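You operate a simulated robot arm through the tools that you are given. There is no shell and no other tool.

Carry out the task below with a simulated robot arm. There is one attempt and no reset: what you move stays moved.

## Task
Rub the haze off the steel disc with the brown-knob block and paste.
Fine: put the block back and shut the dish lid. Set down upright: brown-knob block. Where these are worked on the way, their far stop is far enough and under half their travel is too little: dish lid. What is to be rubbed or washed off counts as gone when no trace of it is left.

Only the result counts: the job must be done as asked and must still hold three seconds after the hand-in. Knocking over, shifting, dropping, spilling or breaking anything else fails it. A push-on lid holds only when it is set on centred and level and pressed home; a screw cap is set on level and turned clockwise until tight.

## Robot
A 7-joint arm with a two-finger gripper, fixed in place. Base frame: the origin is at the foot of the arm, x ahead of it, y to its left, z up. Units: mm, rad, N and s.
With the tool pointing down near the work surface it reaches from about 340 to 720 mm from the base axis. Its first joint turns from -1.152 to 1.152 rad. Payload 2.45 kg.
The tool frame sits at the grasp point between the pads (the TCP): z along the fingers, y along the line on which they close. The tips reach 26 mm beyond it. The gripper opens to 96 mm. The gripper's body begins 69 mm behind the TCP.
Orientation is that of the tool frame in the base frame, as a unit quaternion [x, y, z, w]. With the fingers straight down and closing along the base's y, the tool's x points along the base's -x, its y along +y and its z along -z.

## Interface
- The arm moves only by the tool drive_tool. Its argument "rows" is a list of rows, each a list of 7 numbers: the shift along the tool's x, y, z in mm, then the turn, a rotation vector about the tool's x, y, z in rad, then the opening, from 0 (shut) to 1 (fully open). In form: [[tx, ty, tz, ax, ay, az, claw], ...]. A call has 1 to 20 rows; each row is the pose to reach, as a shift and turn from the pose commanded when the call began, along the tool's axes at that moment. A row lasts 0.2 s, in which the tool goes at most 50 mm and 0.15 rad; a call with a longer step from one row to the next is refused whole, and so is a gripper value outside its range. A pose out of reach is approached as far as the arm can. The call stops where the force on the tool passes 90 N (or 10 N more than at its start, if that is more) or the arm is blocked; 0.2 s more then pass. The fingers move at their own pace and stop on an object; they squeeze with about 22 N. The grip force told is the motor's: it shows also when the fingers shut on nothing. Time passes only in rows, and 0.2 s behind the last, so rows that repeat a pose let the fingers close. It gives the time, the measured TCP pose, the force on the tool (base axes), the opening and the grip force at its end, in the units of the frame above (readings bear some noise), with the torque about the TCP (base axes, N m) and any sound that the robot's microphone picked up, and new pictures: "views" is both (left out), scene, wrist or none.
- Cameras (640 x 400 px; columns grow to the right, rows downward): "scene" is fixed at [171, -401.7, 1414.3]; the picture's right is [0.69, -0.72, 0.00], its down [-0.43, -0.41, -0.80] and it looks along [0.58, 0.55, -0.60] (base axes); focal length 334 px, centre (320, 200). "wrist" rides on the gripper at [82, 3, -98] in the tool frame; the picture's right is [-0.04, 1.00, 0.00], its down [-0.73, -0.03, -0.68] and it looks along [-0.68, -0.03, 0.73] (tool axes); focal length 256 px, centre (320, 200).
- pixel_to_xyz(camera, pixels): for up to 12 pixels [column, row] of the newest picture of that camera ("zoom" is the newest enlarged one), the place [x, y, z] in the base frame of the surface seen there, good to about 3 mm, but the place of the scene camera against the robot may be out by one fixed shift of up to 12 mm in any direction. It takes no simulated time.
- close_up(camera, box): a new picture of the part [left, top, right, bottom] of that camera's present view, enlarged. It takes no simulated time.
- hand_in(): hands the job in; it is judged then, once.

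Leave the gripper open and the arm clear of the work at the hand-in unless told otherwise.

The tools are called as a command line: name --pt "numbers of a row" for each row, then --argument value for the rest, lists and objects as JSON in quotes. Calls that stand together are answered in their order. drive_tool: Moves the arm, as the interface text tells. Its arguments: {"type":"object","properties":{"rows":{"type":"array","items":{"type":"array","items":{"type":"number"}}},"views":{"type":"string","enum":["both","scene","wrist","none"]}},"required":["rows"]} The other tools are called the same way: pixel_to_xyz (camera, pixels) gives the place of the surface under pixels of a picture; close_up (camera, box) takes an enlarged picture of a part of a camera's view; hand_in () hands the job in.

At the start:

```text
clock: 0.0
position: [426.7, -203.3, 1174.9]
ee_rot: [-0.001, 1.0, -0.001, -0.001]
force: [-0.3, -0.2, -0.3]
moment: [0.02, 0.01, -0.01]
finger_gap: 96.0
grasp_force: 0.0
```

scene: 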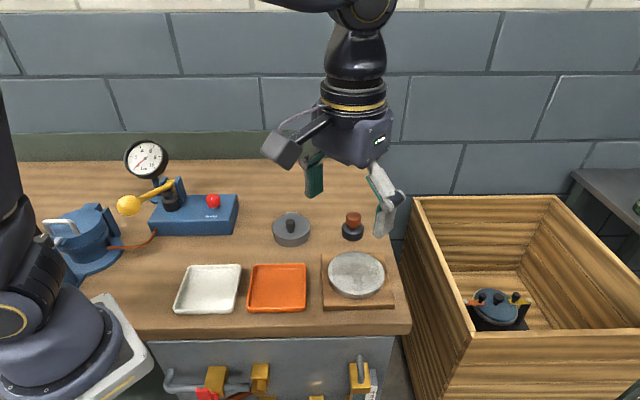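
wrist: 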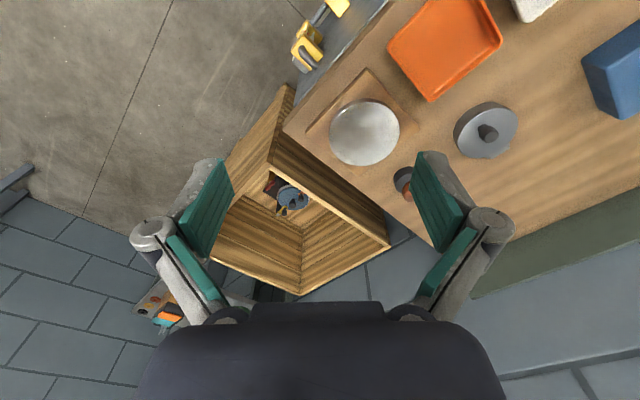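

I see a table with a lidded grey dish near (291,229), a small brown-knob block near (352,226), and a steel disc on a wooden board near (356,275). I'll take enlarged pictures of these before moving anything.

close_up --camera "scene" --box '[240, 190, 420, 320]'

pixel_to_xyz --camera "scene" --pixels '[[291, 229], [291, 222], [352, 215], [352, 226], [356, 275], [340, 300], [320, 215], [275, 290], [210, 290], [230, 340], [375, 306], [327, 306]]'

close_up --camera "wrist" --box '[280, 60, 540, 222]'

```text
3.08 times, centred on (330, 255) of scene
```

zoom: 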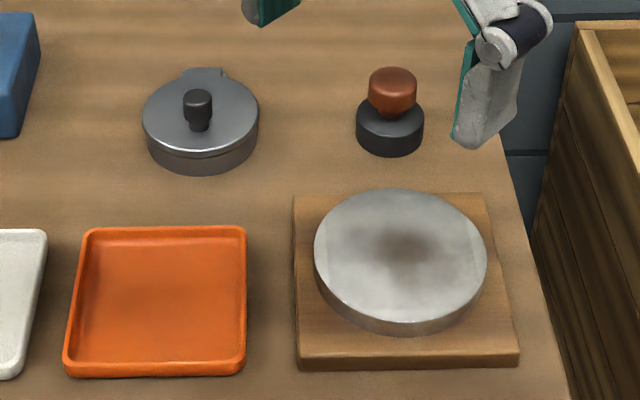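

```text
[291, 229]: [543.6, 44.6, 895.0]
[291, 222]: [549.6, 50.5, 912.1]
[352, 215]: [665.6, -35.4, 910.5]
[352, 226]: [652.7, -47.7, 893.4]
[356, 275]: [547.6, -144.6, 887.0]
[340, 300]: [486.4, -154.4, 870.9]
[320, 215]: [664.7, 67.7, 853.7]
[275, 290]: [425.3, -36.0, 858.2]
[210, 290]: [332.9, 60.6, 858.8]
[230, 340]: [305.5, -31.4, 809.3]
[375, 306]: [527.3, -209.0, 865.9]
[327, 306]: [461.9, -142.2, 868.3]
```

```text
2.46 times, centred on (410, 141) of wrist
```

zoom: 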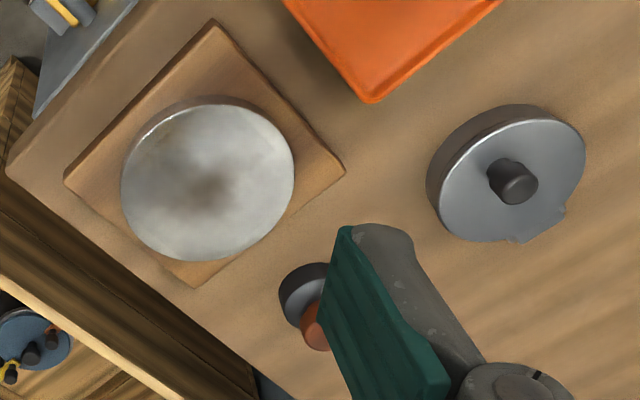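

The enlarged picture shows a dish with a hinged lid and a small central knob, with the hinge tab at its far side. The disc has a dark haze near its middle, and the block is a round base with a brown knob. I'll measure the same features with the wrist camera, because the scene camera may be offset.

pixel_to_xyz --camera "zoom" --pixels '[[208, 183], [125, 170], [292, 170], [210, 107], [515, 185], [432, 180], [583, 150], [543, 225], [315, 335], [300, 290], [370, 150], [400, 180]]'

close_up --camera "scene" --box '[260, 200, 380, 275]'

```text
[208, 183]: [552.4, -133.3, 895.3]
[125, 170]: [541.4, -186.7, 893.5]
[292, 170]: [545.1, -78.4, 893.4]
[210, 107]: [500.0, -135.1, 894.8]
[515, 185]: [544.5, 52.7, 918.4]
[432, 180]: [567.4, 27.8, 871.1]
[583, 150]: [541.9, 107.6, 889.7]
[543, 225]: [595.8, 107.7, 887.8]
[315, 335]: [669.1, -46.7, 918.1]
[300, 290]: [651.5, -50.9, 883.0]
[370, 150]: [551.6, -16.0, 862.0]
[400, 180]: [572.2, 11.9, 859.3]
```

```text
5.33 times, centred on (320, 238) of scene
```

zoom: 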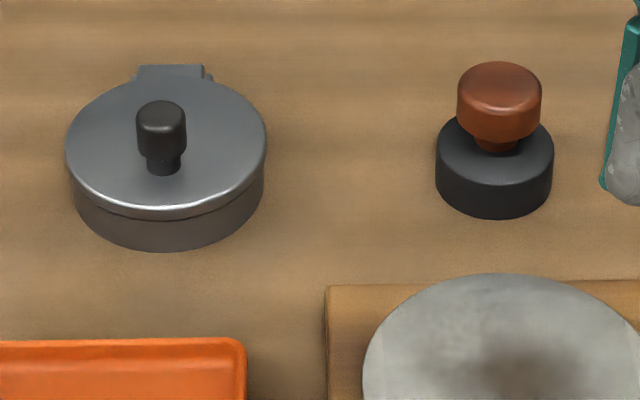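

The wrist camera puts the table at about z 860, the lid knob at about (544,53) and the block at about (660,-47). I'll move the hand to about (520,0,1060) for a closer wrist view.

drive_tool --pt "-16 34 19 0 0 0 1" --pt "-31 68 38 0 0 0 1" --pt "-47 102 57 0 0 0 1" --pt "-62 136 76 0 0 0 1" --pt "-78 170 95 0 0 0 1" --pt "-93 203 115 0 0 0 1" --pt "-93 203 115 0 0 0 1"

```text
clock: 1.6
position: [519.6, 1.4, 1061.2]
ee_rot: [0.0, 1.0, 0.0, 0.0]
force: [-0.3, 0.2, 0.1]
moment: [-0.02, -0.03, 0.0]
finger_gap: 95.9
grasp_force: 0.0
```

scene: 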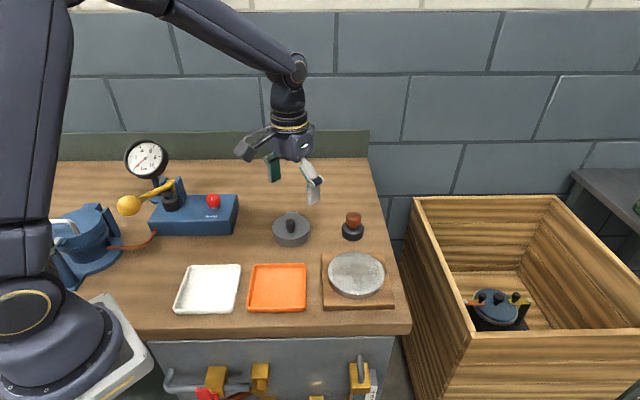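
wrist: 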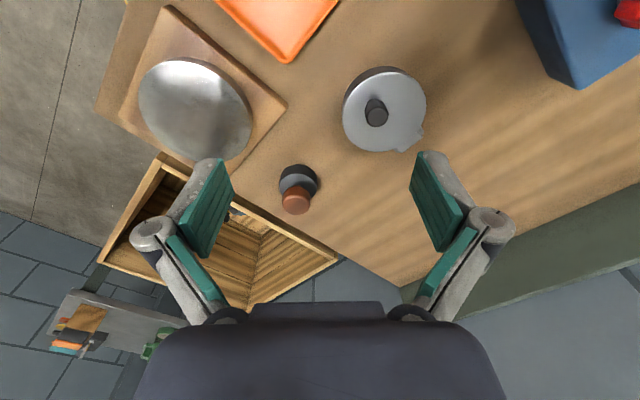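

The dish is now at (383,110), the block at (298,190) and the disc at (195,110) in the wrist view. I'll enlarge that view to measure them.

close_up --camera "wrist" --box '[260, 50, 460, 225]'

```text
2.29 times, centred on (360, 138) of wrist
```

zoom: 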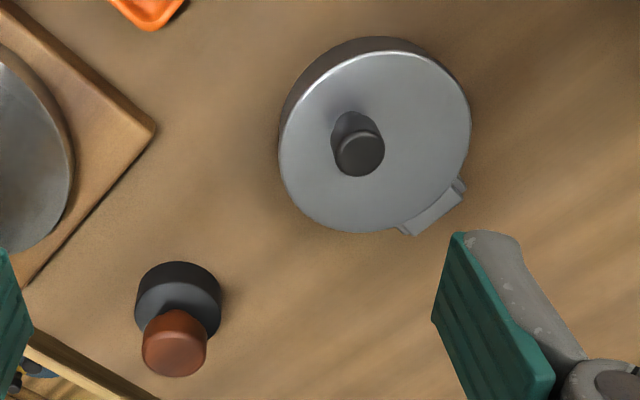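

pixel_to_xyz --camera "zoom" --pixels '[[360, 153], [360, 172], [345, 125], [282, 150], [467, 130], [390, 57], [345, 228], [433, 212], [455, 190], [405, 230], [230, 150], [420, 130]]'

pixel_to_xyz --camera "zoom" --pixels '[[175, 355], [145, 355], [205, 355], [175, 374], [175, 318], [137, 300], [220, 300], [180, 268], [178, 290], [250, 330], [20, 150], [74, 180]]'

pixel_to_xyz --camera "wrist" --pixels '[[195, 110], [143, 100], [252, 125], [190, 62], [180, 150], [270, 30], [285, 103], [165, 10], [125, 115], [100, 100], [230, 165], [330, 250]]'

```text
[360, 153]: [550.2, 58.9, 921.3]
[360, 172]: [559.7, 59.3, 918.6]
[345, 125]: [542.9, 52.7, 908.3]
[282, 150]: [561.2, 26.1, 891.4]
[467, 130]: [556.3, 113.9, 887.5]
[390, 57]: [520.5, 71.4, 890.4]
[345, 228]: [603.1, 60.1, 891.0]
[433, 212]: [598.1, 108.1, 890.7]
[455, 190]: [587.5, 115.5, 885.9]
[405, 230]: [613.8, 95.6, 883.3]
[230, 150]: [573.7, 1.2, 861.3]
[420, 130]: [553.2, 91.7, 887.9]
```

```text
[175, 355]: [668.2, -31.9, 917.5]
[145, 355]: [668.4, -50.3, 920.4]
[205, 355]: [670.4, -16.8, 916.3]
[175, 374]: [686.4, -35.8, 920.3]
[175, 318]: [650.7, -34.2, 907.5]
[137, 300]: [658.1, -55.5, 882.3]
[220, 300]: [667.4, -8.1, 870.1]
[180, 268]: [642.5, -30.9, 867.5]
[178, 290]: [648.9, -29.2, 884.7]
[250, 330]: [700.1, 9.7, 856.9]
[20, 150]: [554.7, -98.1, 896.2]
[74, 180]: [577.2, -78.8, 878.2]
```

```text
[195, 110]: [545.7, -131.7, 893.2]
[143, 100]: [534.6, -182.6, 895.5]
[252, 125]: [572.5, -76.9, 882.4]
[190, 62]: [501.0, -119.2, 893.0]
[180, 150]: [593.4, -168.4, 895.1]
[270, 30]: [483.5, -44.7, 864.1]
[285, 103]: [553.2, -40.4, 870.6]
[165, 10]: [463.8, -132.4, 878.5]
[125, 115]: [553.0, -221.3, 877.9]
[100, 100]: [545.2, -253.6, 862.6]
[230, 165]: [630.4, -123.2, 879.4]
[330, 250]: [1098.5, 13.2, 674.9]
```

The measurements give:
- Lid centre about (561,69), with its top at z about 889.
- Lid knob about (551,59), 21 mm wide, with its top at z about 921.
- Hinge tab about (600,106), so the hinge direction is roughly 44° in base.
- Block centre about (668,-33), with its knob about 36 mm wide and its top at z about 919.

I'll now turn the wrist by -0.764 rad so the fingers close along the hinge axis, and go above the lid knob at z 1000.

drive_tool --pt "-5 10 10 0 0 -0.127 1" --pt "-11 19 20 0 0 -0.255 1" --pt "-16 29 31 0 0 -0.382 1" --pt "-21 39 41 0 0 -0.509 1" --pt "-27 48 51 0 0 -0.637 1" --pt "-32 58 61 0 0 -0.764 1" --pt "-32 58 61 0 0 -0.764 1"

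```text
clock: 3.2
position: [550.5, 58.0, 998.6]
ee_rot: [-0.374, 0.928, 0.0, 0.0]
force: [0.2, 0.3, -1.4]
moment: [0.0, 0.0, -0.01]
finger_gap: 95.9
grasp_force: 0.1
```

scene: 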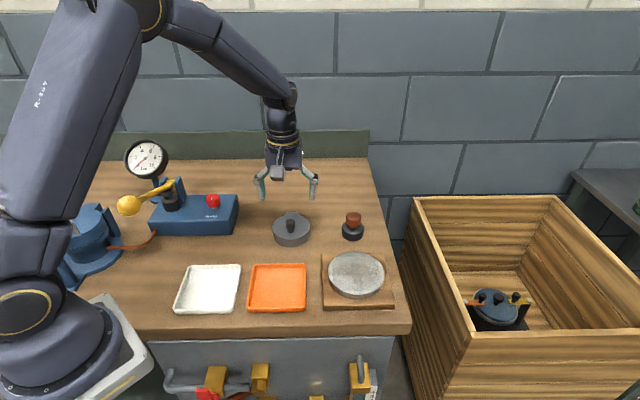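
wrist: 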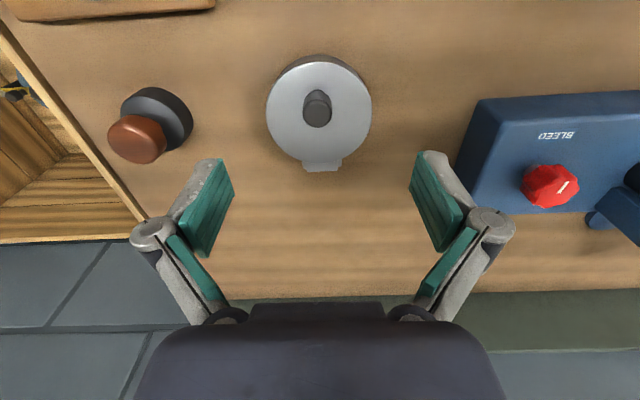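

The wrist view is now aligned with the hinge: lid at (319,107), hinge tab at (322,165), lid knob at (317,110). I'll enlarge it and measure.

close_up --camera "wrist" --box '[240, 40, 400, 190]'

```text
2.67 times, centred on (320, 115) of wrist
```

zoom: 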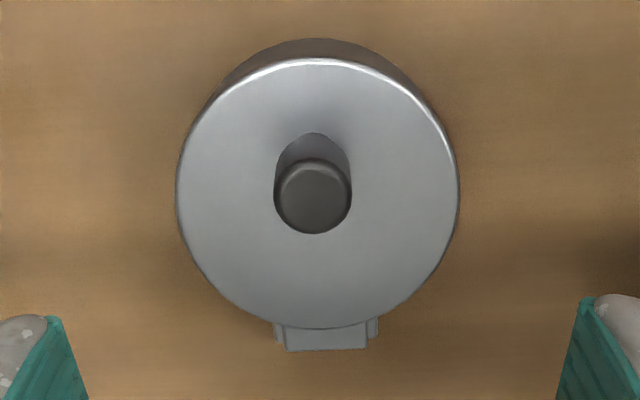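

pixel_to_xyz --camera "zoom" --pixels '[[313, 185], [278, 190], [350, 190], [313, 230], [313, 162], [313, 140], [180, 190], [456, 190], [313, 64], [313, 320], [326, 340], [313, 45]]'

```text
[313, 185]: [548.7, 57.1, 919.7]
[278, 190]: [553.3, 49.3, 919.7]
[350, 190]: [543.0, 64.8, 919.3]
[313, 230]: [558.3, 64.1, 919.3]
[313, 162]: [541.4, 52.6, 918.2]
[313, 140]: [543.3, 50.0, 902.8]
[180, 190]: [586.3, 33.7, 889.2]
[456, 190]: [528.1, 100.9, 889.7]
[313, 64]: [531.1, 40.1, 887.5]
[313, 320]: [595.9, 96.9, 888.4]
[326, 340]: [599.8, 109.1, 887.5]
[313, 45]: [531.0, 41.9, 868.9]
```

The lid knob centre is about (549.5,58) and already lies under the TCP. I'll descend to z about 924, so the tips sit around 898 above the lid at 889, and close on the knob.

drive_tool --pt "0 0 37 0 0 0 1" --pt "0 0 74 0 0 0 1" --pt "0 0 74 0 0 0 1" --pt "0 0 74 0 0 0 0" --pt "0 0 74 0 0 0 0" --pt "0 0 74 0 0 0 0" --pt "0 0 74 0 0 0 0" --pt "0 0 74 0 0 0 0" --pt "0 0 74 0 0 0 0"

```text
clock: 5.2
position: [550.4, 55.6, 922.6]
ee_rot: [-0.373, 0.928, 0.0, 0.0]
force: [3.4, -3.0, -1.8]
moment: [-0.11, -0.04, -0.01]
finger_gap: 20.9
grasp_force: 44.8
```

scene: 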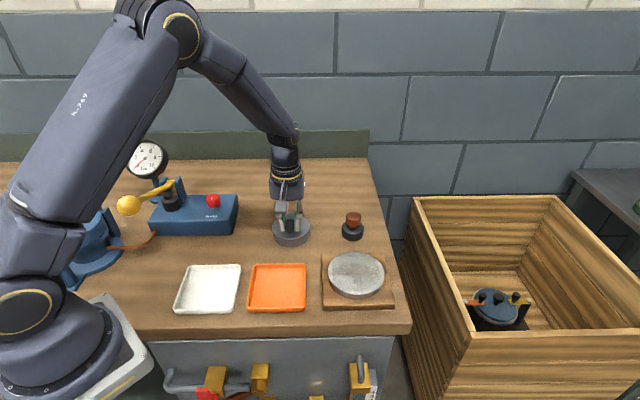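
wrist: 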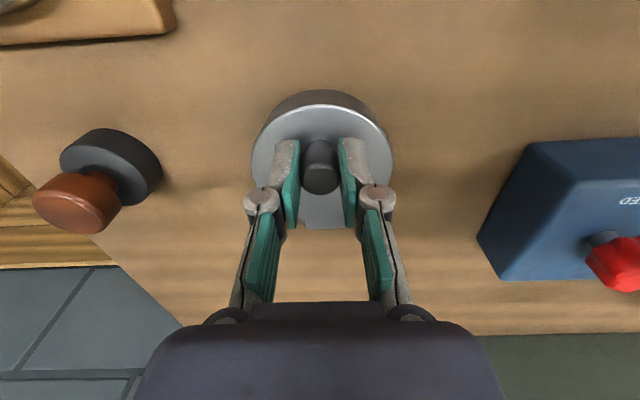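

The fingers stopped at 20.9 mm, so they are holding the lid knob. I'll swing the lid up along its arc about the hinge, which is about 70 mm away and near z 885, tilting the tool with it, and go 0.3 rad first.

drive_tool --pt "-2 0 -3.4 0 0.05 0 0" --pt "-4.1 0 -6.8 0 0.1 0 0" --pt "-6.5 0 -10 0 0.15 0 0" --pt "-8.9 0 -13.2 0 0.2 0 0" --pt "-11.6 0 -16.1 0 0.25 0 0" --pt "-14.4 0 -19 0 0.3 0 0" --pt "-14.4 0 -19 0 0.3 0 0"

```text
clock: 6.8
position: [561.5, 65.8, 942.6]
ee_rot: [-0.369, 0.917, -0.057, -0.139]
force: [12.2, -18.8, -16.6]
moment: [-1.1, 0.5, 0.0]
finger_gap: 20.9
grasp_force: 44.7
```

scene: 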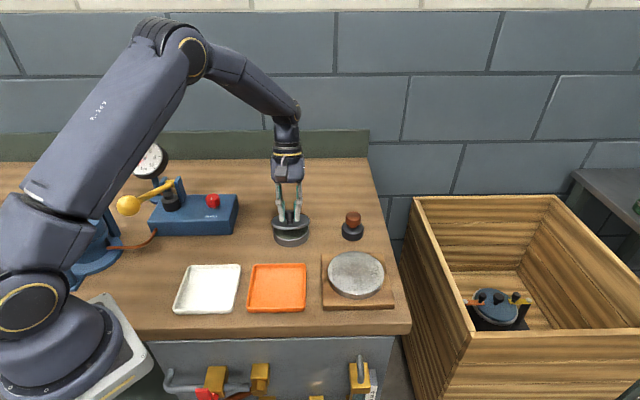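
wrist: 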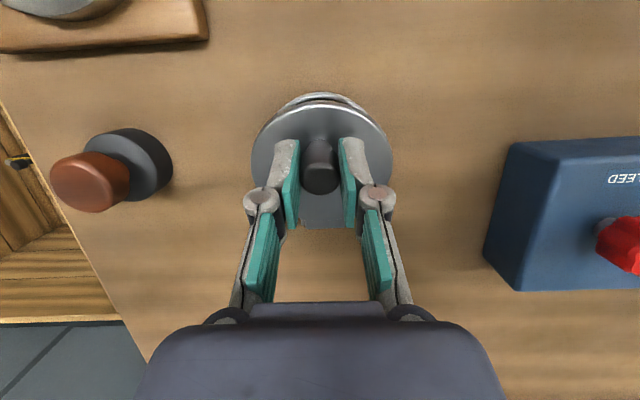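

The lid has begun to rise, but there's a side force of about 22 N. I'll look closer before going on.

close_up --camera "scene" --box '[240, 170, 340, 250]'

close_up --camera "wrist" --box '[230, 70, 410, 240]'

```text
5.00 times, centred on (290, 210) of scene
```

zoom: 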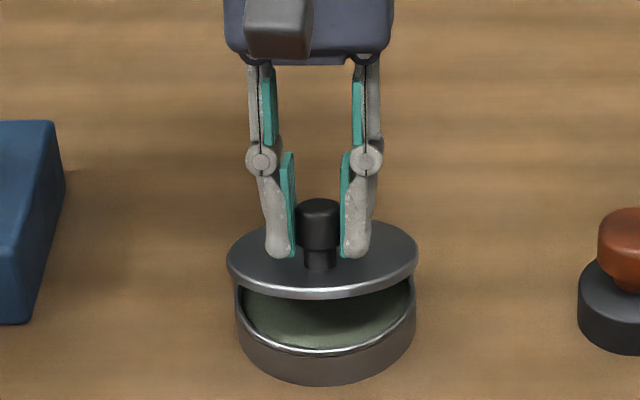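

```text
2.35 times, centred on (320, 155) of wrist
```

zoom: 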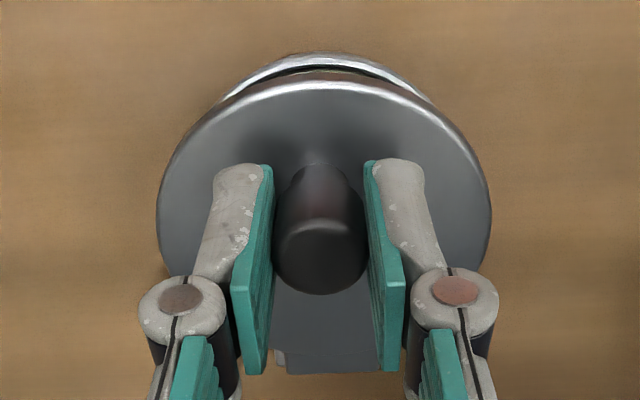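

The lid is lifting cleanly and I can see grey-green paste in the dish. I'll keep going along the same arc for another 0.5 rad, with a small sideways shift of -2 mm to relieve the side force.

drive_tool --pt "0 -2 0 0 0 0 0" --pt "-4.1 -2 -6.8 0 0.1 0 0" --pt "-8.9 -2 -13.2 0 0.2 0 0" --pt "-14.4 -2 -19 0 0.3 0 0" --pt "-20.3 -2 -24.3 0 0.4 0 0" --pt "-26.8 -2 -28.9 0 0.5 0 0" --pt "-26.8 -2 -28.9 0 0.5 0 0"

```text
clock: 8.4
position: [583.7, 88.6, 962.4]
ee_rot: [-0.344, 0.86, -0.138, -0.35]
force: [20.8, 7.9, -7.7]
moment: [0.94, -1.15, 0.15]
finger_gap: 21.0
grasp_force: 45.3
out of reach, approached as far as the arm can: row 6, 7
```

scene: 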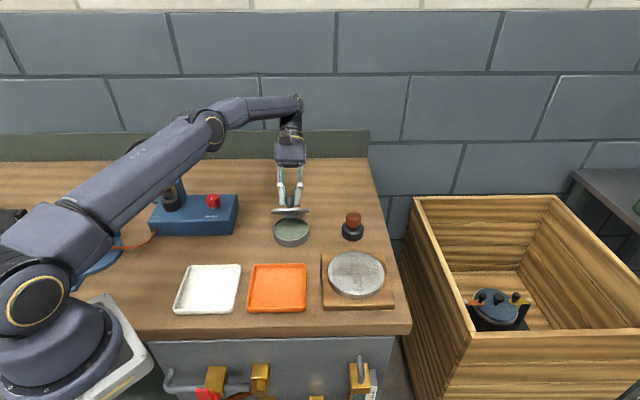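
wrist: 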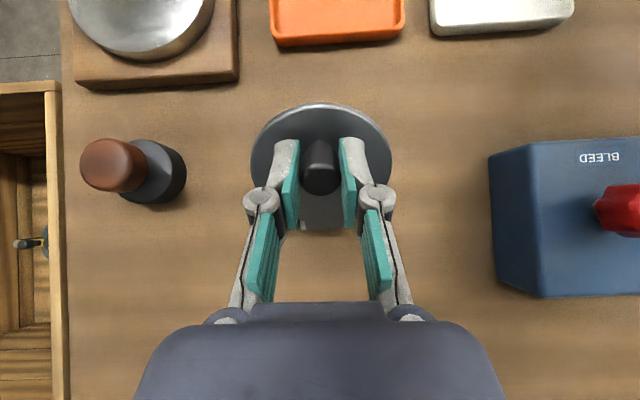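

The arm hit its reach limit at about 0.77 rad of tilt, with the lid open about 45°. I'll keep following the knob's arc while untilting the tool, so the knob pivots in the pads, to bring the lid to about 65°.

drive_tool --pt "-1.2 0 -6.8 0 -0.1 0 0" --pt "-3 0 -13.1 0 -0.2 0 0" --pt "-5.5 0 -19 0 -0.3 0 0" --pt "-10 0 -24.7 0 -0.3 0 0" --pt "-10 0 -24.7 0 -0.3 0 0"

```text
clock: 9.6
position: [598.7, 103.5, 975.0]
ee_rot: [-0.36, 0.899, -0.092, -0.233]
force: [-23.8, -0.9, 15.3]
moment: [-0.83, 1.31, -0.18]
finger_gap: 21.1
grasp_force: 45.0
```

scene: 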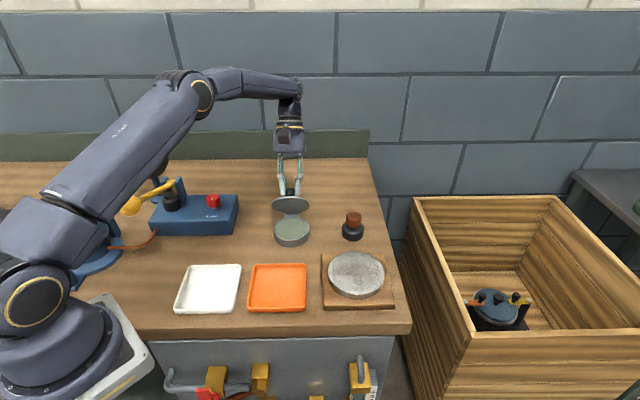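
wrist: 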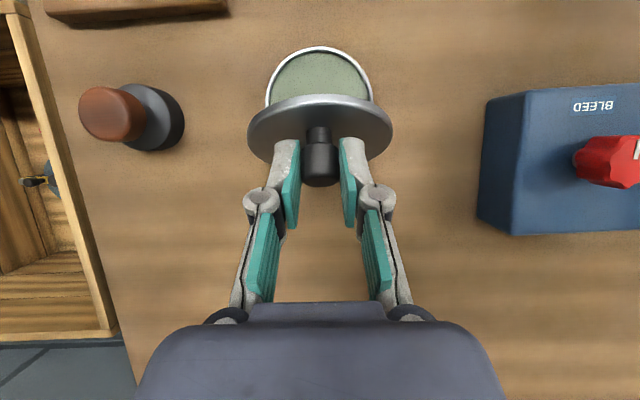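

The lid is now steeply open and the paste surface shows in the wrist view at (320,75). I'll enlarge both views to check the lid angle and the dish position.

close_up --camera "scene" --box '[240, 170, 340, 250]'

pixel_to_xyz --camera "wrist" --pixels '[[320, 48], [320, 75], [272, 95], [367, 90], [320, 92], [320, 98], [320, 120], [260, 125], [380, 125]]'

close_up --camera "wrist" --box '[230, 30, 410, 200]'

```text
5.00 times, centred on (290, 210) of scene
```

zoom: 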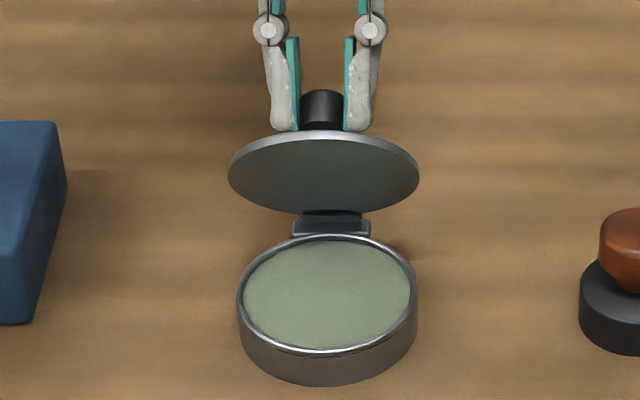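

```text
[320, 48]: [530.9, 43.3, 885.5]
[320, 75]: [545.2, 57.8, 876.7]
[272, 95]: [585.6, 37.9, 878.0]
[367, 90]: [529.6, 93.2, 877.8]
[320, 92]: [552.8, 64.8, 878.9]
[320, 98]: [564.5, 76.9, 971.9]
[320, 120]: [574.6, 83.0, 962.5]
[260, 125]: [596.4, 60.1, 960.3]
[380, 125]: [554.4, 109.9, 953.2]
```

```text
2.35 times, centred on (320, 115) of wrist
```

zoom: 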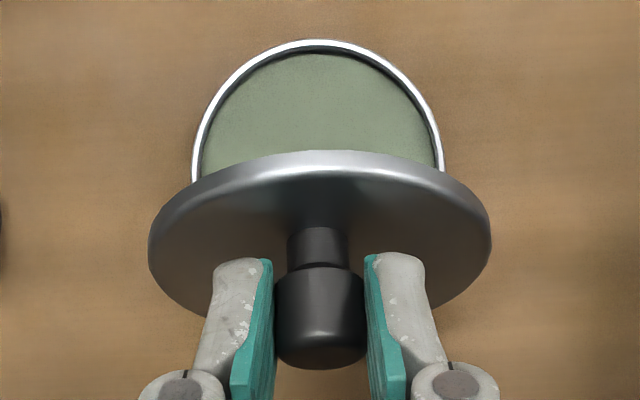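

The lid is at about 62°, the rim at z 885 and the paste surface at z 877. I'll pull a bit further along the arc to around 75° while still gripping.

drive_tool --pt "-3.6 0 -1.9 0 0.03 0 0" --pt "-7.2 0 -3.7 0 0.05 0 0" --pt "-11 0 -5 0 0.05 0 0" --pt "-11 0 -5 0 0.05 0 0"

close_up --camera "scene" --box '[240, 170, 340, 250]'

```text
clock: 10.6
position: [606.8, 111.3, 975.6]
ee_rot: [-0.358, 0.892, -0.102, -0.256]
force: [-24.1, 3.7, 21.0]
moment: [-0.8, 1.34, -0.36]
finger_gap: 21.3
grasp_force: 44.9
```

scene: 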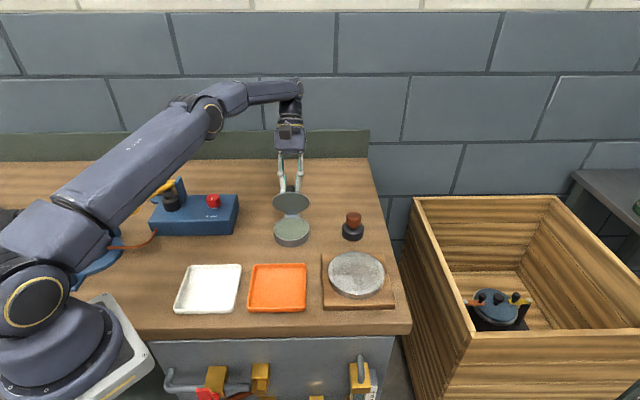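
wrist: 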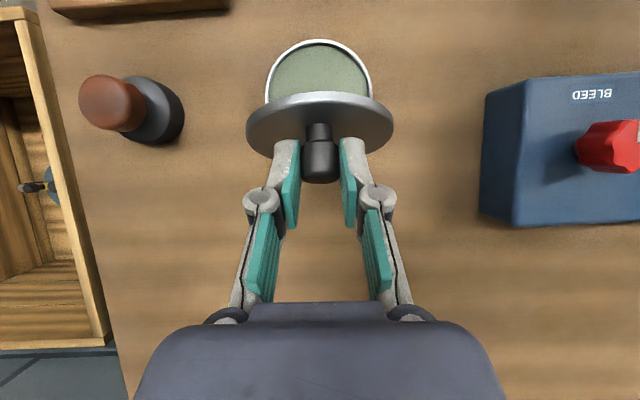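

```text
5.00 times, centred on (290, 210) of scene
```

zoom: 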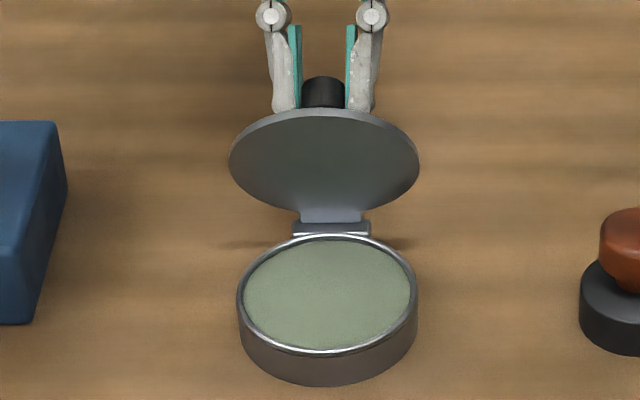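

The lid is at about 70° and following smoothly. I'll pull further and tilt a bit more to bring it past upright.

drive_tool --pt "-3.5 0 -2.2 0 0.07 0 0" --pt "-7 0 -4.3 0 0.14 0 0" --pt "-10.6 0 -6.5 0 0.2 0 0" --pt "-15 0 -7.5 0 0.2 0 0" --pt "-20 0 -8.5 0 0.2 0 0" --pt "-20 0 -8.5 0 0.2 0 0"

close_up --camera "scene" --box '[240, 170, 340, 250]'

```text
clock: 12.0
position: [600.3, 107.7, 969.8]
ee_rot: [-0.365, 0.878, -0.132, -0.28]
force: [7.3, 9.4, 12.2]
moment: [0.73, -0.7, 0.01]
finger_gap: 21.0
grasp_force: 45.2
out of reach, approached as far as the arm can: row 1, 2, 3, 4, 5, 6
```

scene: 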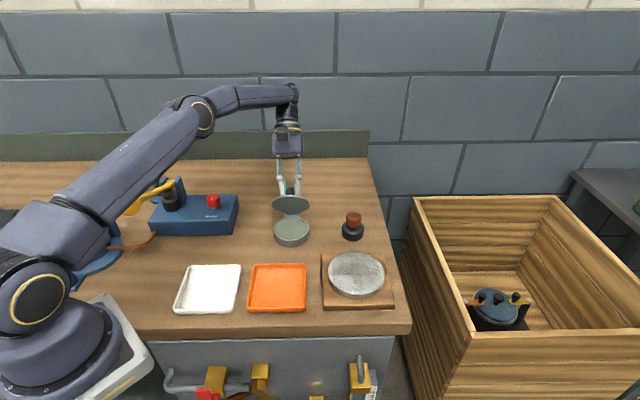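
wrist: 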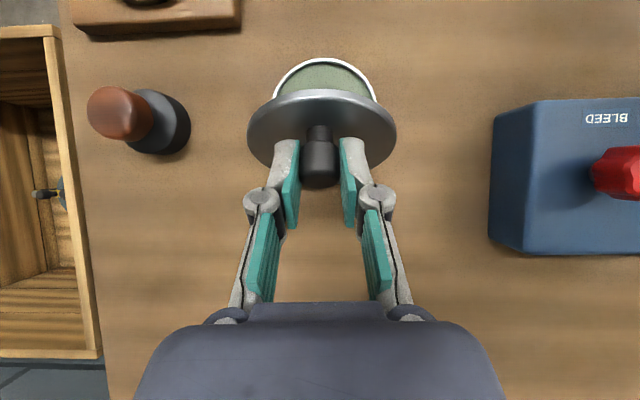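

```text
5.00 times, centred on (290, 210) of scene
```

zoom: 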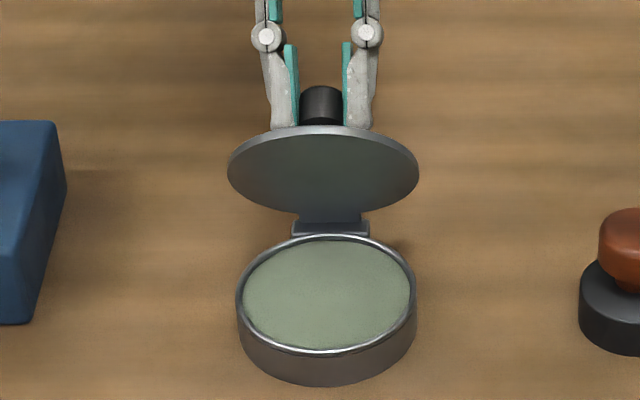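

That tilt was beyond reach and the lid went back to about 65°. There is still clearance for the knob to pivot between the pads, so I'll untilt the tool to about 0.35 rad while pulling the knob outward past upright.

drive_tool --pt "26.9 0 17.7 0 -0.1 0 0" --pt "23.9 0 13.5 0 -0.2 0 0" --pt "19.5 0 9.4 0 -0.3 0 0" --pt "13.7 0 5.4 0 -0.4 0 0" --pt "7.2 0 2.1 0 -0.4 0 0" --pt "7.2 0 2.1 0 -0.4 0 0"

close_up --camera "scene" --box '[240, 170, 340, 250]'

```text
clock: 13.4
position: [594.8, 101.6, 972.7]
ee_rot: [-0.382, 0.917, -0.055, -0.103]
force: [-18.9, -1.1, 27.4]
moment: [-0.47, 0.87, -0.18]
finger_gap: 21.0
grasp_force: 45.4
```

scene: 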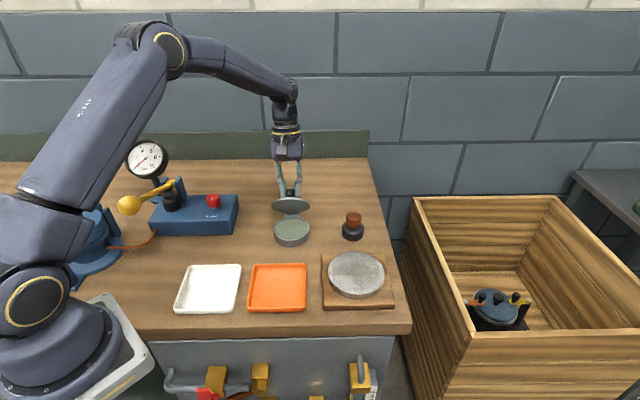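
wrist: 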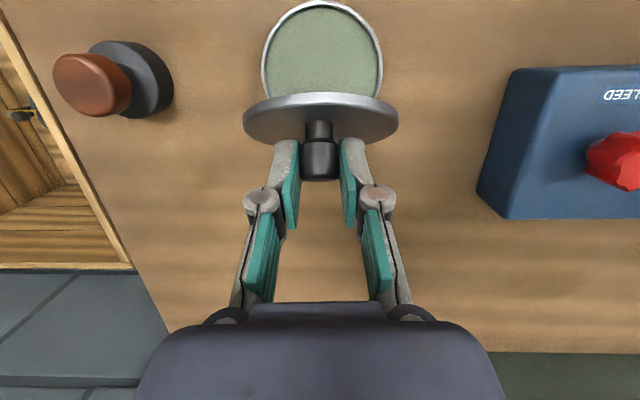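

```text
5.00 times, centred on (290, 210) of scene
```

zoom: 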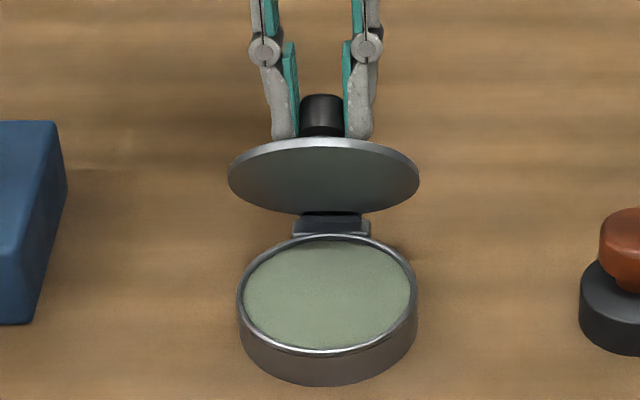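

The tool is at about 0.23 rad of tilt with the lid near 63°. I'll pull the knob further along the arc to about 97° with only a little tilt.

drive_tool --pt "-6 0 -2 0 0.02 0 0" --pt "-11.7 0 -3.5 0 0.05 0 0" --pt "-17.5 0 -4.3 0 0.07 0 0" --pt "-23.4 0 -4.9 0 0.09 0 0" --pt "-29.3 0 -4.9 0 0.11 0 0" --pt "-35.2 0 -4.6 0 0.13 0 0" --pt "-41 0 -3.7 0 0.15 0 0" --pt "-46.7 0 -2.7 0 0.17 0 0" --pt "-46.7 0 -2.7 0 0.17 0 0"

close_up --camera "scene" --box '[240, 170, 340, 250]'

```text
clock: 15.4
position: [628.0, 132.9, 962.9]
ee_rot: [-0.376, 0.905, -0.089, -0.179]
force: [-12.4, 1.2, 12.4]
moment: [-0.69, 0.76, -0.17]
finger_gap: 19.8
grasp_force: 44.1
```

scene: 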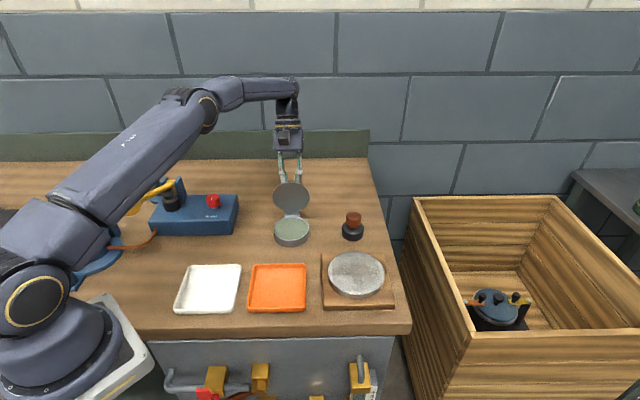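
wrist: 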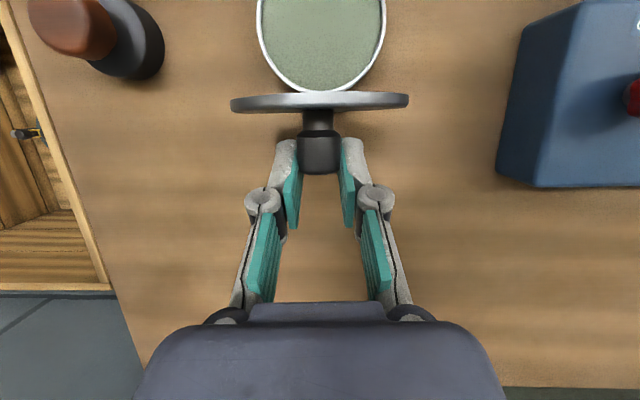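

```text
5.00 times, centred on (290, 210) of scene
```

zoom: 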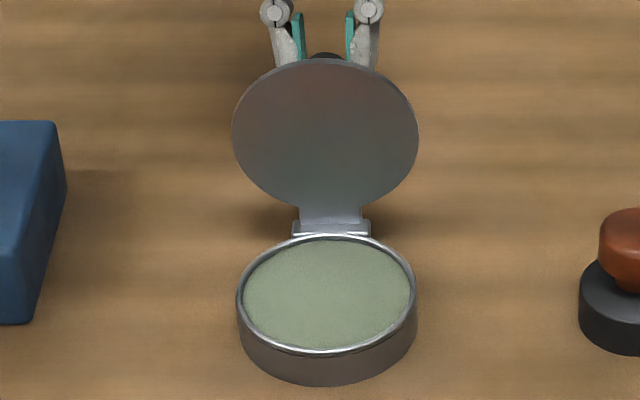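

The lid is now about upright. I'll continue along the arc towards its far stop, watching the force.

drive_tool --pt "-5.5 0 0.6 0 0 0 0" --pt "-11 0 1.6 0 0 0 0" --pt "-16.5 0 3.3 0 0 0 0" --pt "-16.5 0 3.3 0 0 0 0"

close_up --camera "scene" --box '[240, 170, 340, 250]'

```text
clock: 16.4
position: [638.3, 143.3, 952.2]
ee_rot: [-0.376, 0.905, -0.088, -0.179]
force: [-9.6, 2.8, 15.5]
moment: [-0.74, 0.8, -0.14]
finger_gap: 19.2
grasp_force: 44.6
```

scene: 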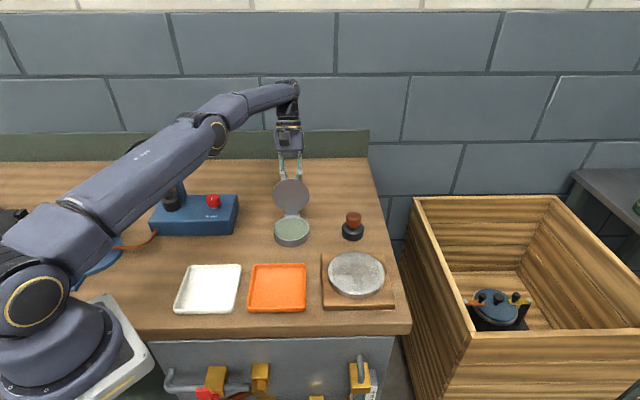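
wrist: 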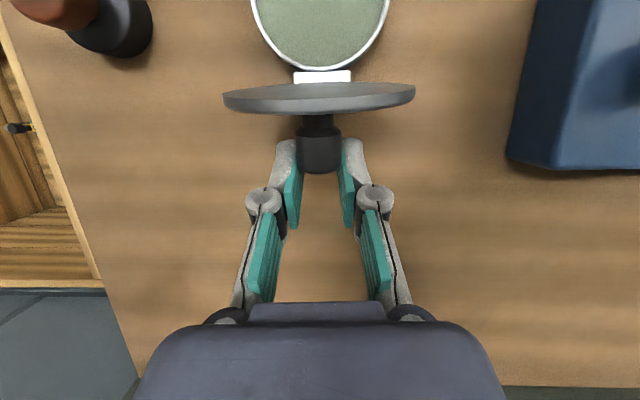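

```text
5.00 times, centred on (290, 210) of scene
```

zoom: 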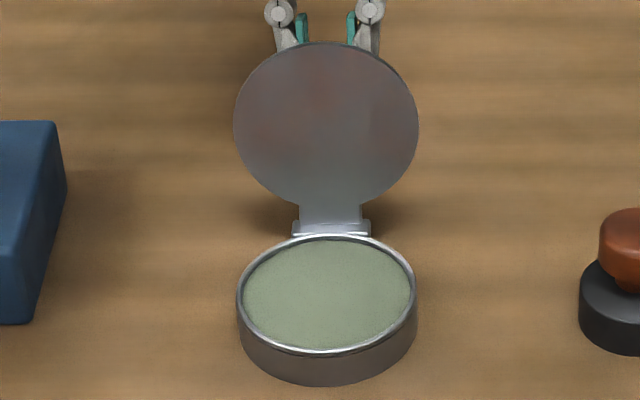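

The lid is clearly past upright, about 105°. I'll open the fingers and back off along the tool axis.

drive_tool --pt "0 0 0 0 0 0 0.5" --pt "0 0 0 0 0 0 0.7" --pt "0 0 0 0 0 0 0.7" --pt "0 0 -20 0 0 0 0.7" --pt "0 0 -50 0 -0.1 0 0.7" --pt "0 0 -90 0 -0.2 0 0.7" --pt "20 0 -120 0 -0.3 0 0.7" --pt "30 0 -140 0 -0.4 0 0.7"

close_up --camera "scene" --box '[240, 170, 340, 250]'

```text
clock: 18.2
position: [679.3, 172.9, 1101.0]
ee_rot: [-0.387, 0.922, -0.012, 0.004]
force: [0.8, 0.4, 0.1]
moment: [-0.01, -0.04, 0.0]
finger_gap: 67.4
grasp_force: 0.1
out of reach, approached as far as the arm can: row 4, 7, 8
```

scene: 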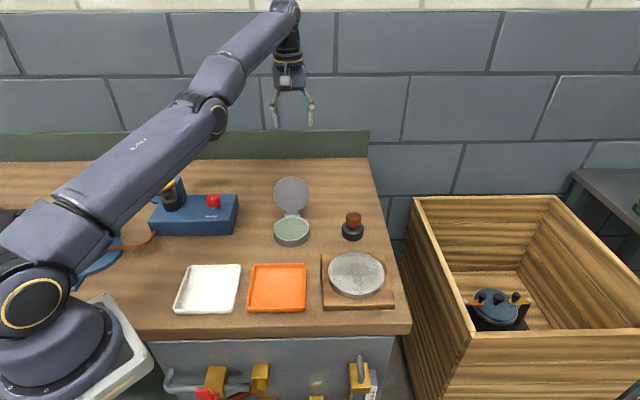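
wrist: 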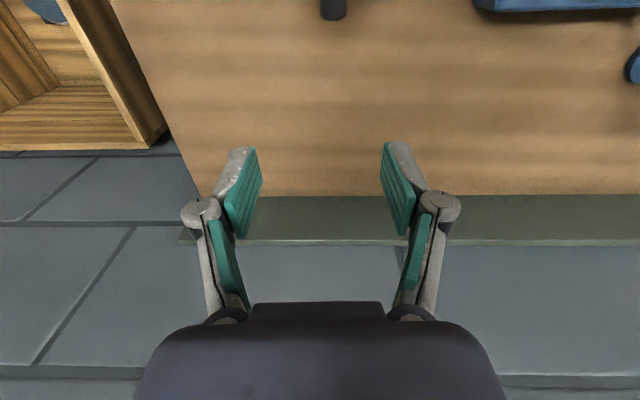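

```text
5.00 times, centred on (290, 210) of scene
```

zoom: 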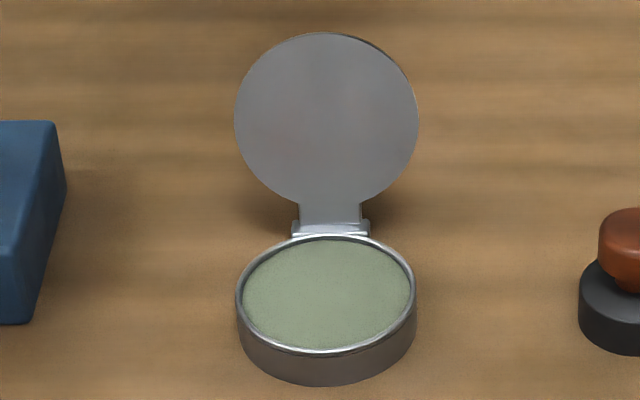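

The lid stands open by itself, leaning back past upright. Next I'll take the hand over toward the block, straightening the small tilt on the way, and stop where the wrist camera sees both block and disc.

drive_tool --pt "35 -17 0 -0.025 0 0 0.7" --pt "70 -34 4 -0.025 0 0 1" --pt "105 -51 10 -0.025 0 0 1" --pt "140 -68 18 -0.025 0 0 1" --pt "175 -85 27 -0.025 0 0 1" --pt "210 -101 36 -0.025 0 0 1" --pt "245 -118 45 -0.025 0 0 1" --pt "278 -134 54 -0.025 0 0 1" --pt "278 -134 54 -0.025 0 0 1"

```text
clock: 20.2
position: [688.4, -145.6, 1083.3]
ee_rot: [-0.386, 0.922, 0.0, -0.001]
force: [-1.1, -0.7, -0.3]
moment: [0.03, 0.0, -0.03]
finger_gap: 96.1
grasp_force: 0.1
out of reach, approached as far as the arm can: row 1, 2, 3, 4, 5, 6, 7, 8, 9
```

scene: 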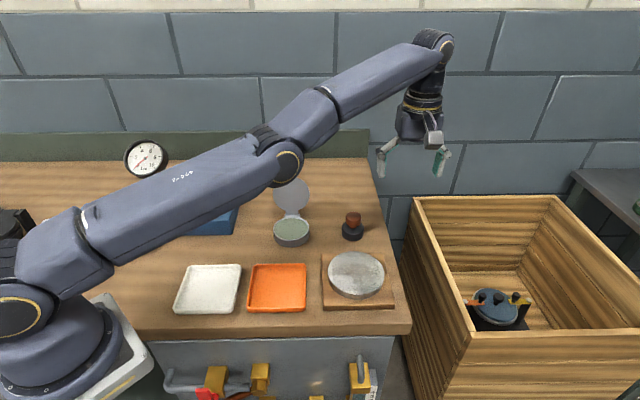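
wrist: 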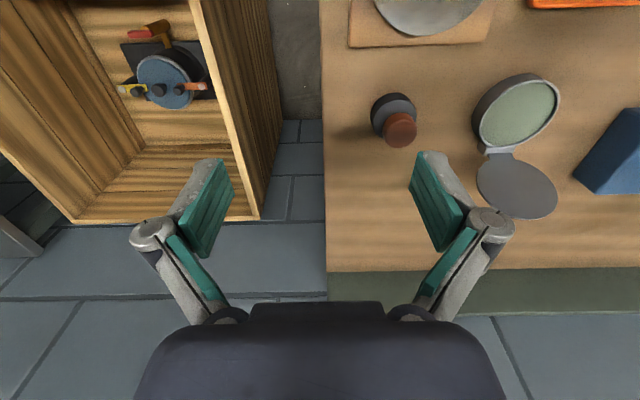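

The arm reports being out of reach and looks nearly straight, at (688,-146,1083). It may be stuck in the stretched posture. I'll send a few hold rows to see where it settles and which pose counts as commanded.

drive_tool --pt "0 0 0 0 0 0 1" --pt "0 0 0 0 0 0 1" --pt "0 0 0 0 0 0 1"

```text
clock: 21.0
position: [688.1, -145.5, 1083.3]
ee_rot: [-0.387, 0.922, -0.001, -0.001]
force: [0.2, -0.1, -0.4]
moment: [0.03, 0.01, 0.0]
finger_gap: 95.8
grasp_force: 0.1
```

scene: 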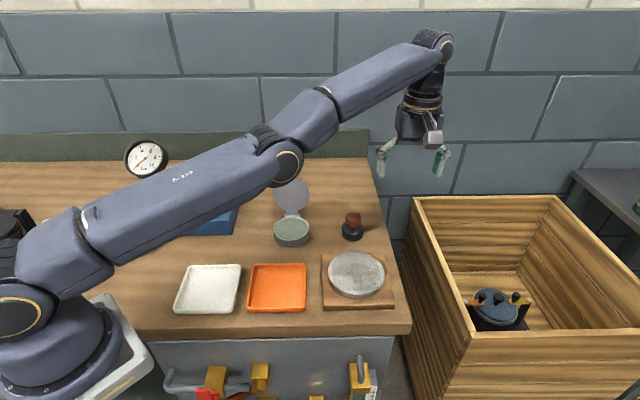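
wrist: 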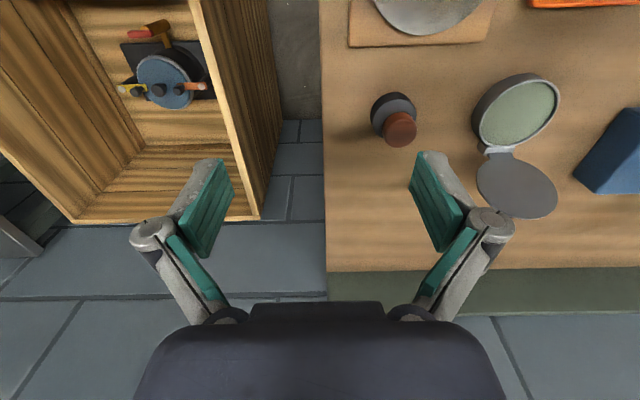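

The hold rows report no reach problem, so the reached pose now counts as the commanded one. I'll try a small inward and downward move to leave the stretched posture.

drive_tool --pt "5 0 10 0 0 0 1" --pt "10 0 20 0 0 0 1" --pt "15 0 30 0 0 0 1" --pt "20 0 40 0 0 0 1" --views "none"

```text
clock: 22.0
position: [693.4, -162.8, 1045.0]
ee_rot: [-0.387, 0.922, 0.0, -0.001]
force: [0.2, -0.1, -0.3]
moment: [-0.02, 0.01, -0.01]
finger_gap: 96.0
grasp_force: 0.0
out of reach, approached as far as the arm can: row 1, 2, 3, 4
```

The arm moved down but not inward, so the elbow seems to have gone slightly past straight during the upward retreat. Moving down along the reach limit should bend it back. I'll first check what lies under the hand: the box rim and the table edge.

pixel_to_xyz --camera "wrist" --pixels '[[235, 130], [255, 190], [210, 40], [330, 80], [340, 200], [320, 66], [300, 100], [360, 30], [160, 90]]'

```text
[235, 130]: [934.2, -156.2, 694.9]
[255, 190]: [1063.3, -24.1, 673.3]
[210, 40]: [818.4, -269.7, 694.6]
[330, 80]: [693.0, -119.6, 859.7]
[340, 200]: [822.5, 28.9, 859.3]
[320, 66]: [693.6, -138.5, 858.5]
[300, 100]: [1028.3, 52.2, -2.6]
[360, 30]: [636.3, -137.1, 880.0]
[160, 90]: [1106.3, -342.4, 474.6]
```

The box rim is at z 695 and the table at 860, so there is room. I'll go down 100 mm while asking slightly outward to re-bend the elbow, then ask inward and down.

drive_tool --pt "-4 -6 25 0 0 0 1" --pt "-8 -12 50 0 0 0 1" --pt "-11 -19 75 0 0 0 1" --pt "-14 -24 100 0 0 0 1" --pt "-5 -8 105 0 0 0 1" --pt "5 8 105 0 0 0 1" --pt "15 25 105 0 0 0 1" --pt "15 25 105 0 0 0 1"

```text
clock: 23.8
position: [667.5, -155.8, 940.1]
ee_rot: [-0.386, 0.923, -0.001, 0.0]
force: [1.1, -0.3, 0.4]
moment: [0.02, 0.0, -0.02]
finger_gap: 95.9
grasp_force: 0.1
out of reach, approached as far as the arm can: row 2, 3, 4
```

scene: 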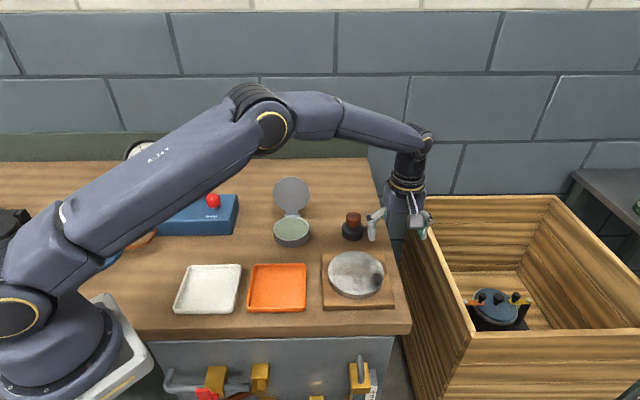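
wrist: 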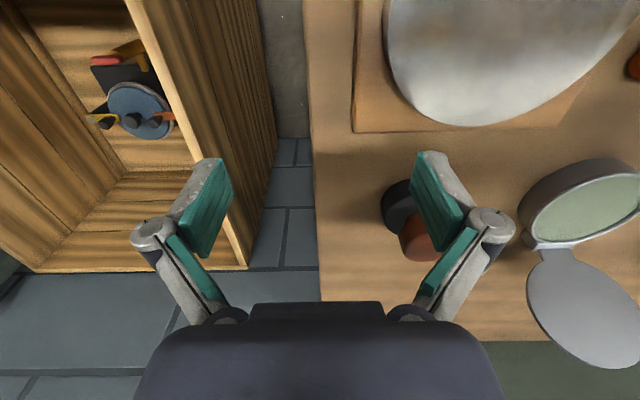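

The elbow is bent again and the hand is at (667,-156,940). I'll pull inward and rise to about (575,-130,1040) to view the block and disc.

drive_tool --pt "12 22 -12 0 0 0 1" --pt "24 43 -30 0 0 0 1" --pt "36 64 -53 0 0 0 1" --pt "46 84 -77 0 0 0 1" --pt "46 84 -100 0 0 0 1" --pt "46 84 -100 0 0 0 1"

close_up --camera "wrist" --box '[200, 20, 440, 170]'

```text
clock: 25.2
position: [574.9, -129.9, 1042.5]
ee_rot: [-0.387, 0.922, 0.0, -0.001]
force: [-0.1, -0.2, 0.1]
moment: [0.02, -0.03, -0.02]
finger_gap: 96.1
grasp_force: 0.1
```

scene: 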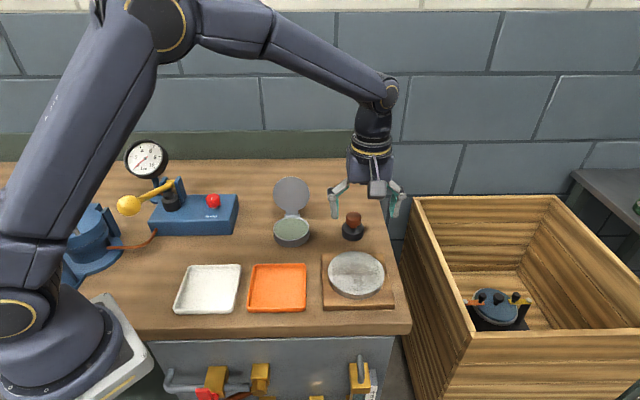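
wrist: 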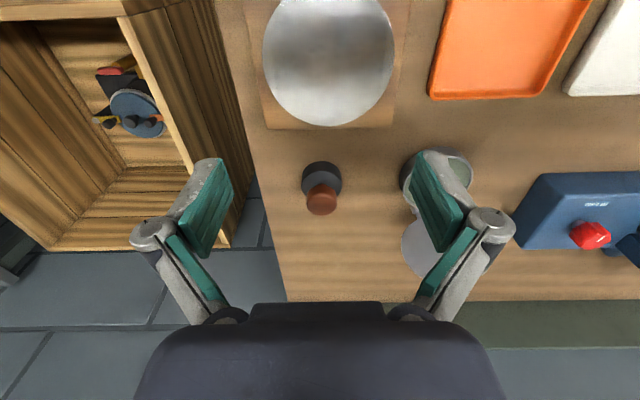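

```text
2.67 times, centred on (320, 95) of wrist
```

zoom: 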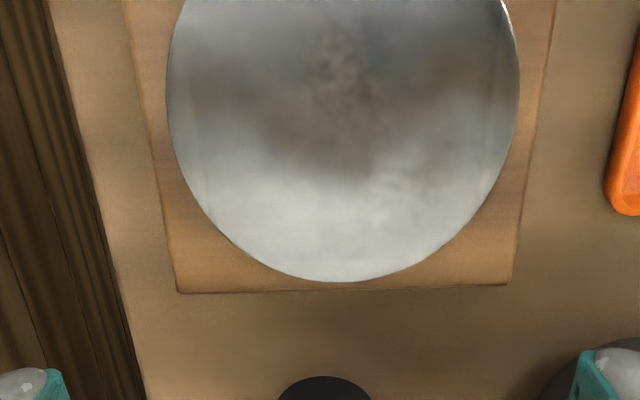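

The block is in view at (321,190). I'll enlarge it and measure.

close_up --camera "wrist" --box '[272, 150, 368, 225]'

```text
5.33 times, centred on (320, 188) of wrist
```

zoom: 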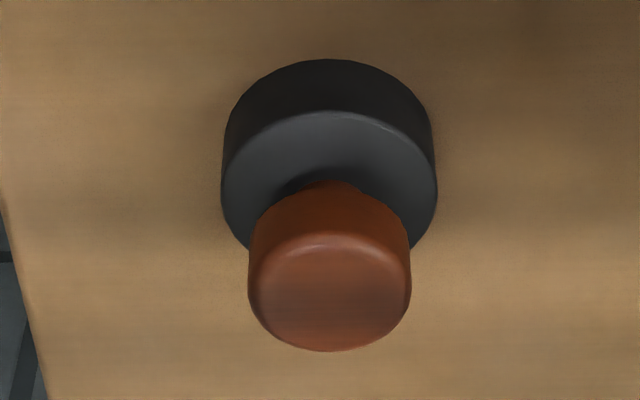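

pixel_to_xyz --camera "zoom" --pixels '[[330, 295], [262, 290], [400, 290], [330, 345], [330, 240], [330, 195], [225, 190], [435, 190], [330, 115], [330, 65], [330, 160], [550, 300]]'

```text
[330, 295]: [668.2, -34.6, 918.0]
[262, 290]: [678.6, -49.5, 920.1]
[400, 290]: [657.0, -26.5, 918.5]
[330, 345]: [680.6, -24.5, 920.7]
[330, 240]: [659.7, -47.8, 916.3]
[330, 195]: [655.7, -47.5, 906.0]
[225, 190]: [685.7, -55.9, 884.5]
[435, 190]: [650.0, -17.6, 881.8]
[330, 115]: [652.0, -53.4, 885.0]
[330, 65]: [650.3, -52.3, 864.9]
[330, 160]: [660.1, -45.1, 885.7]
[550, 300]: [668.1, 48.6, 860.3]
```

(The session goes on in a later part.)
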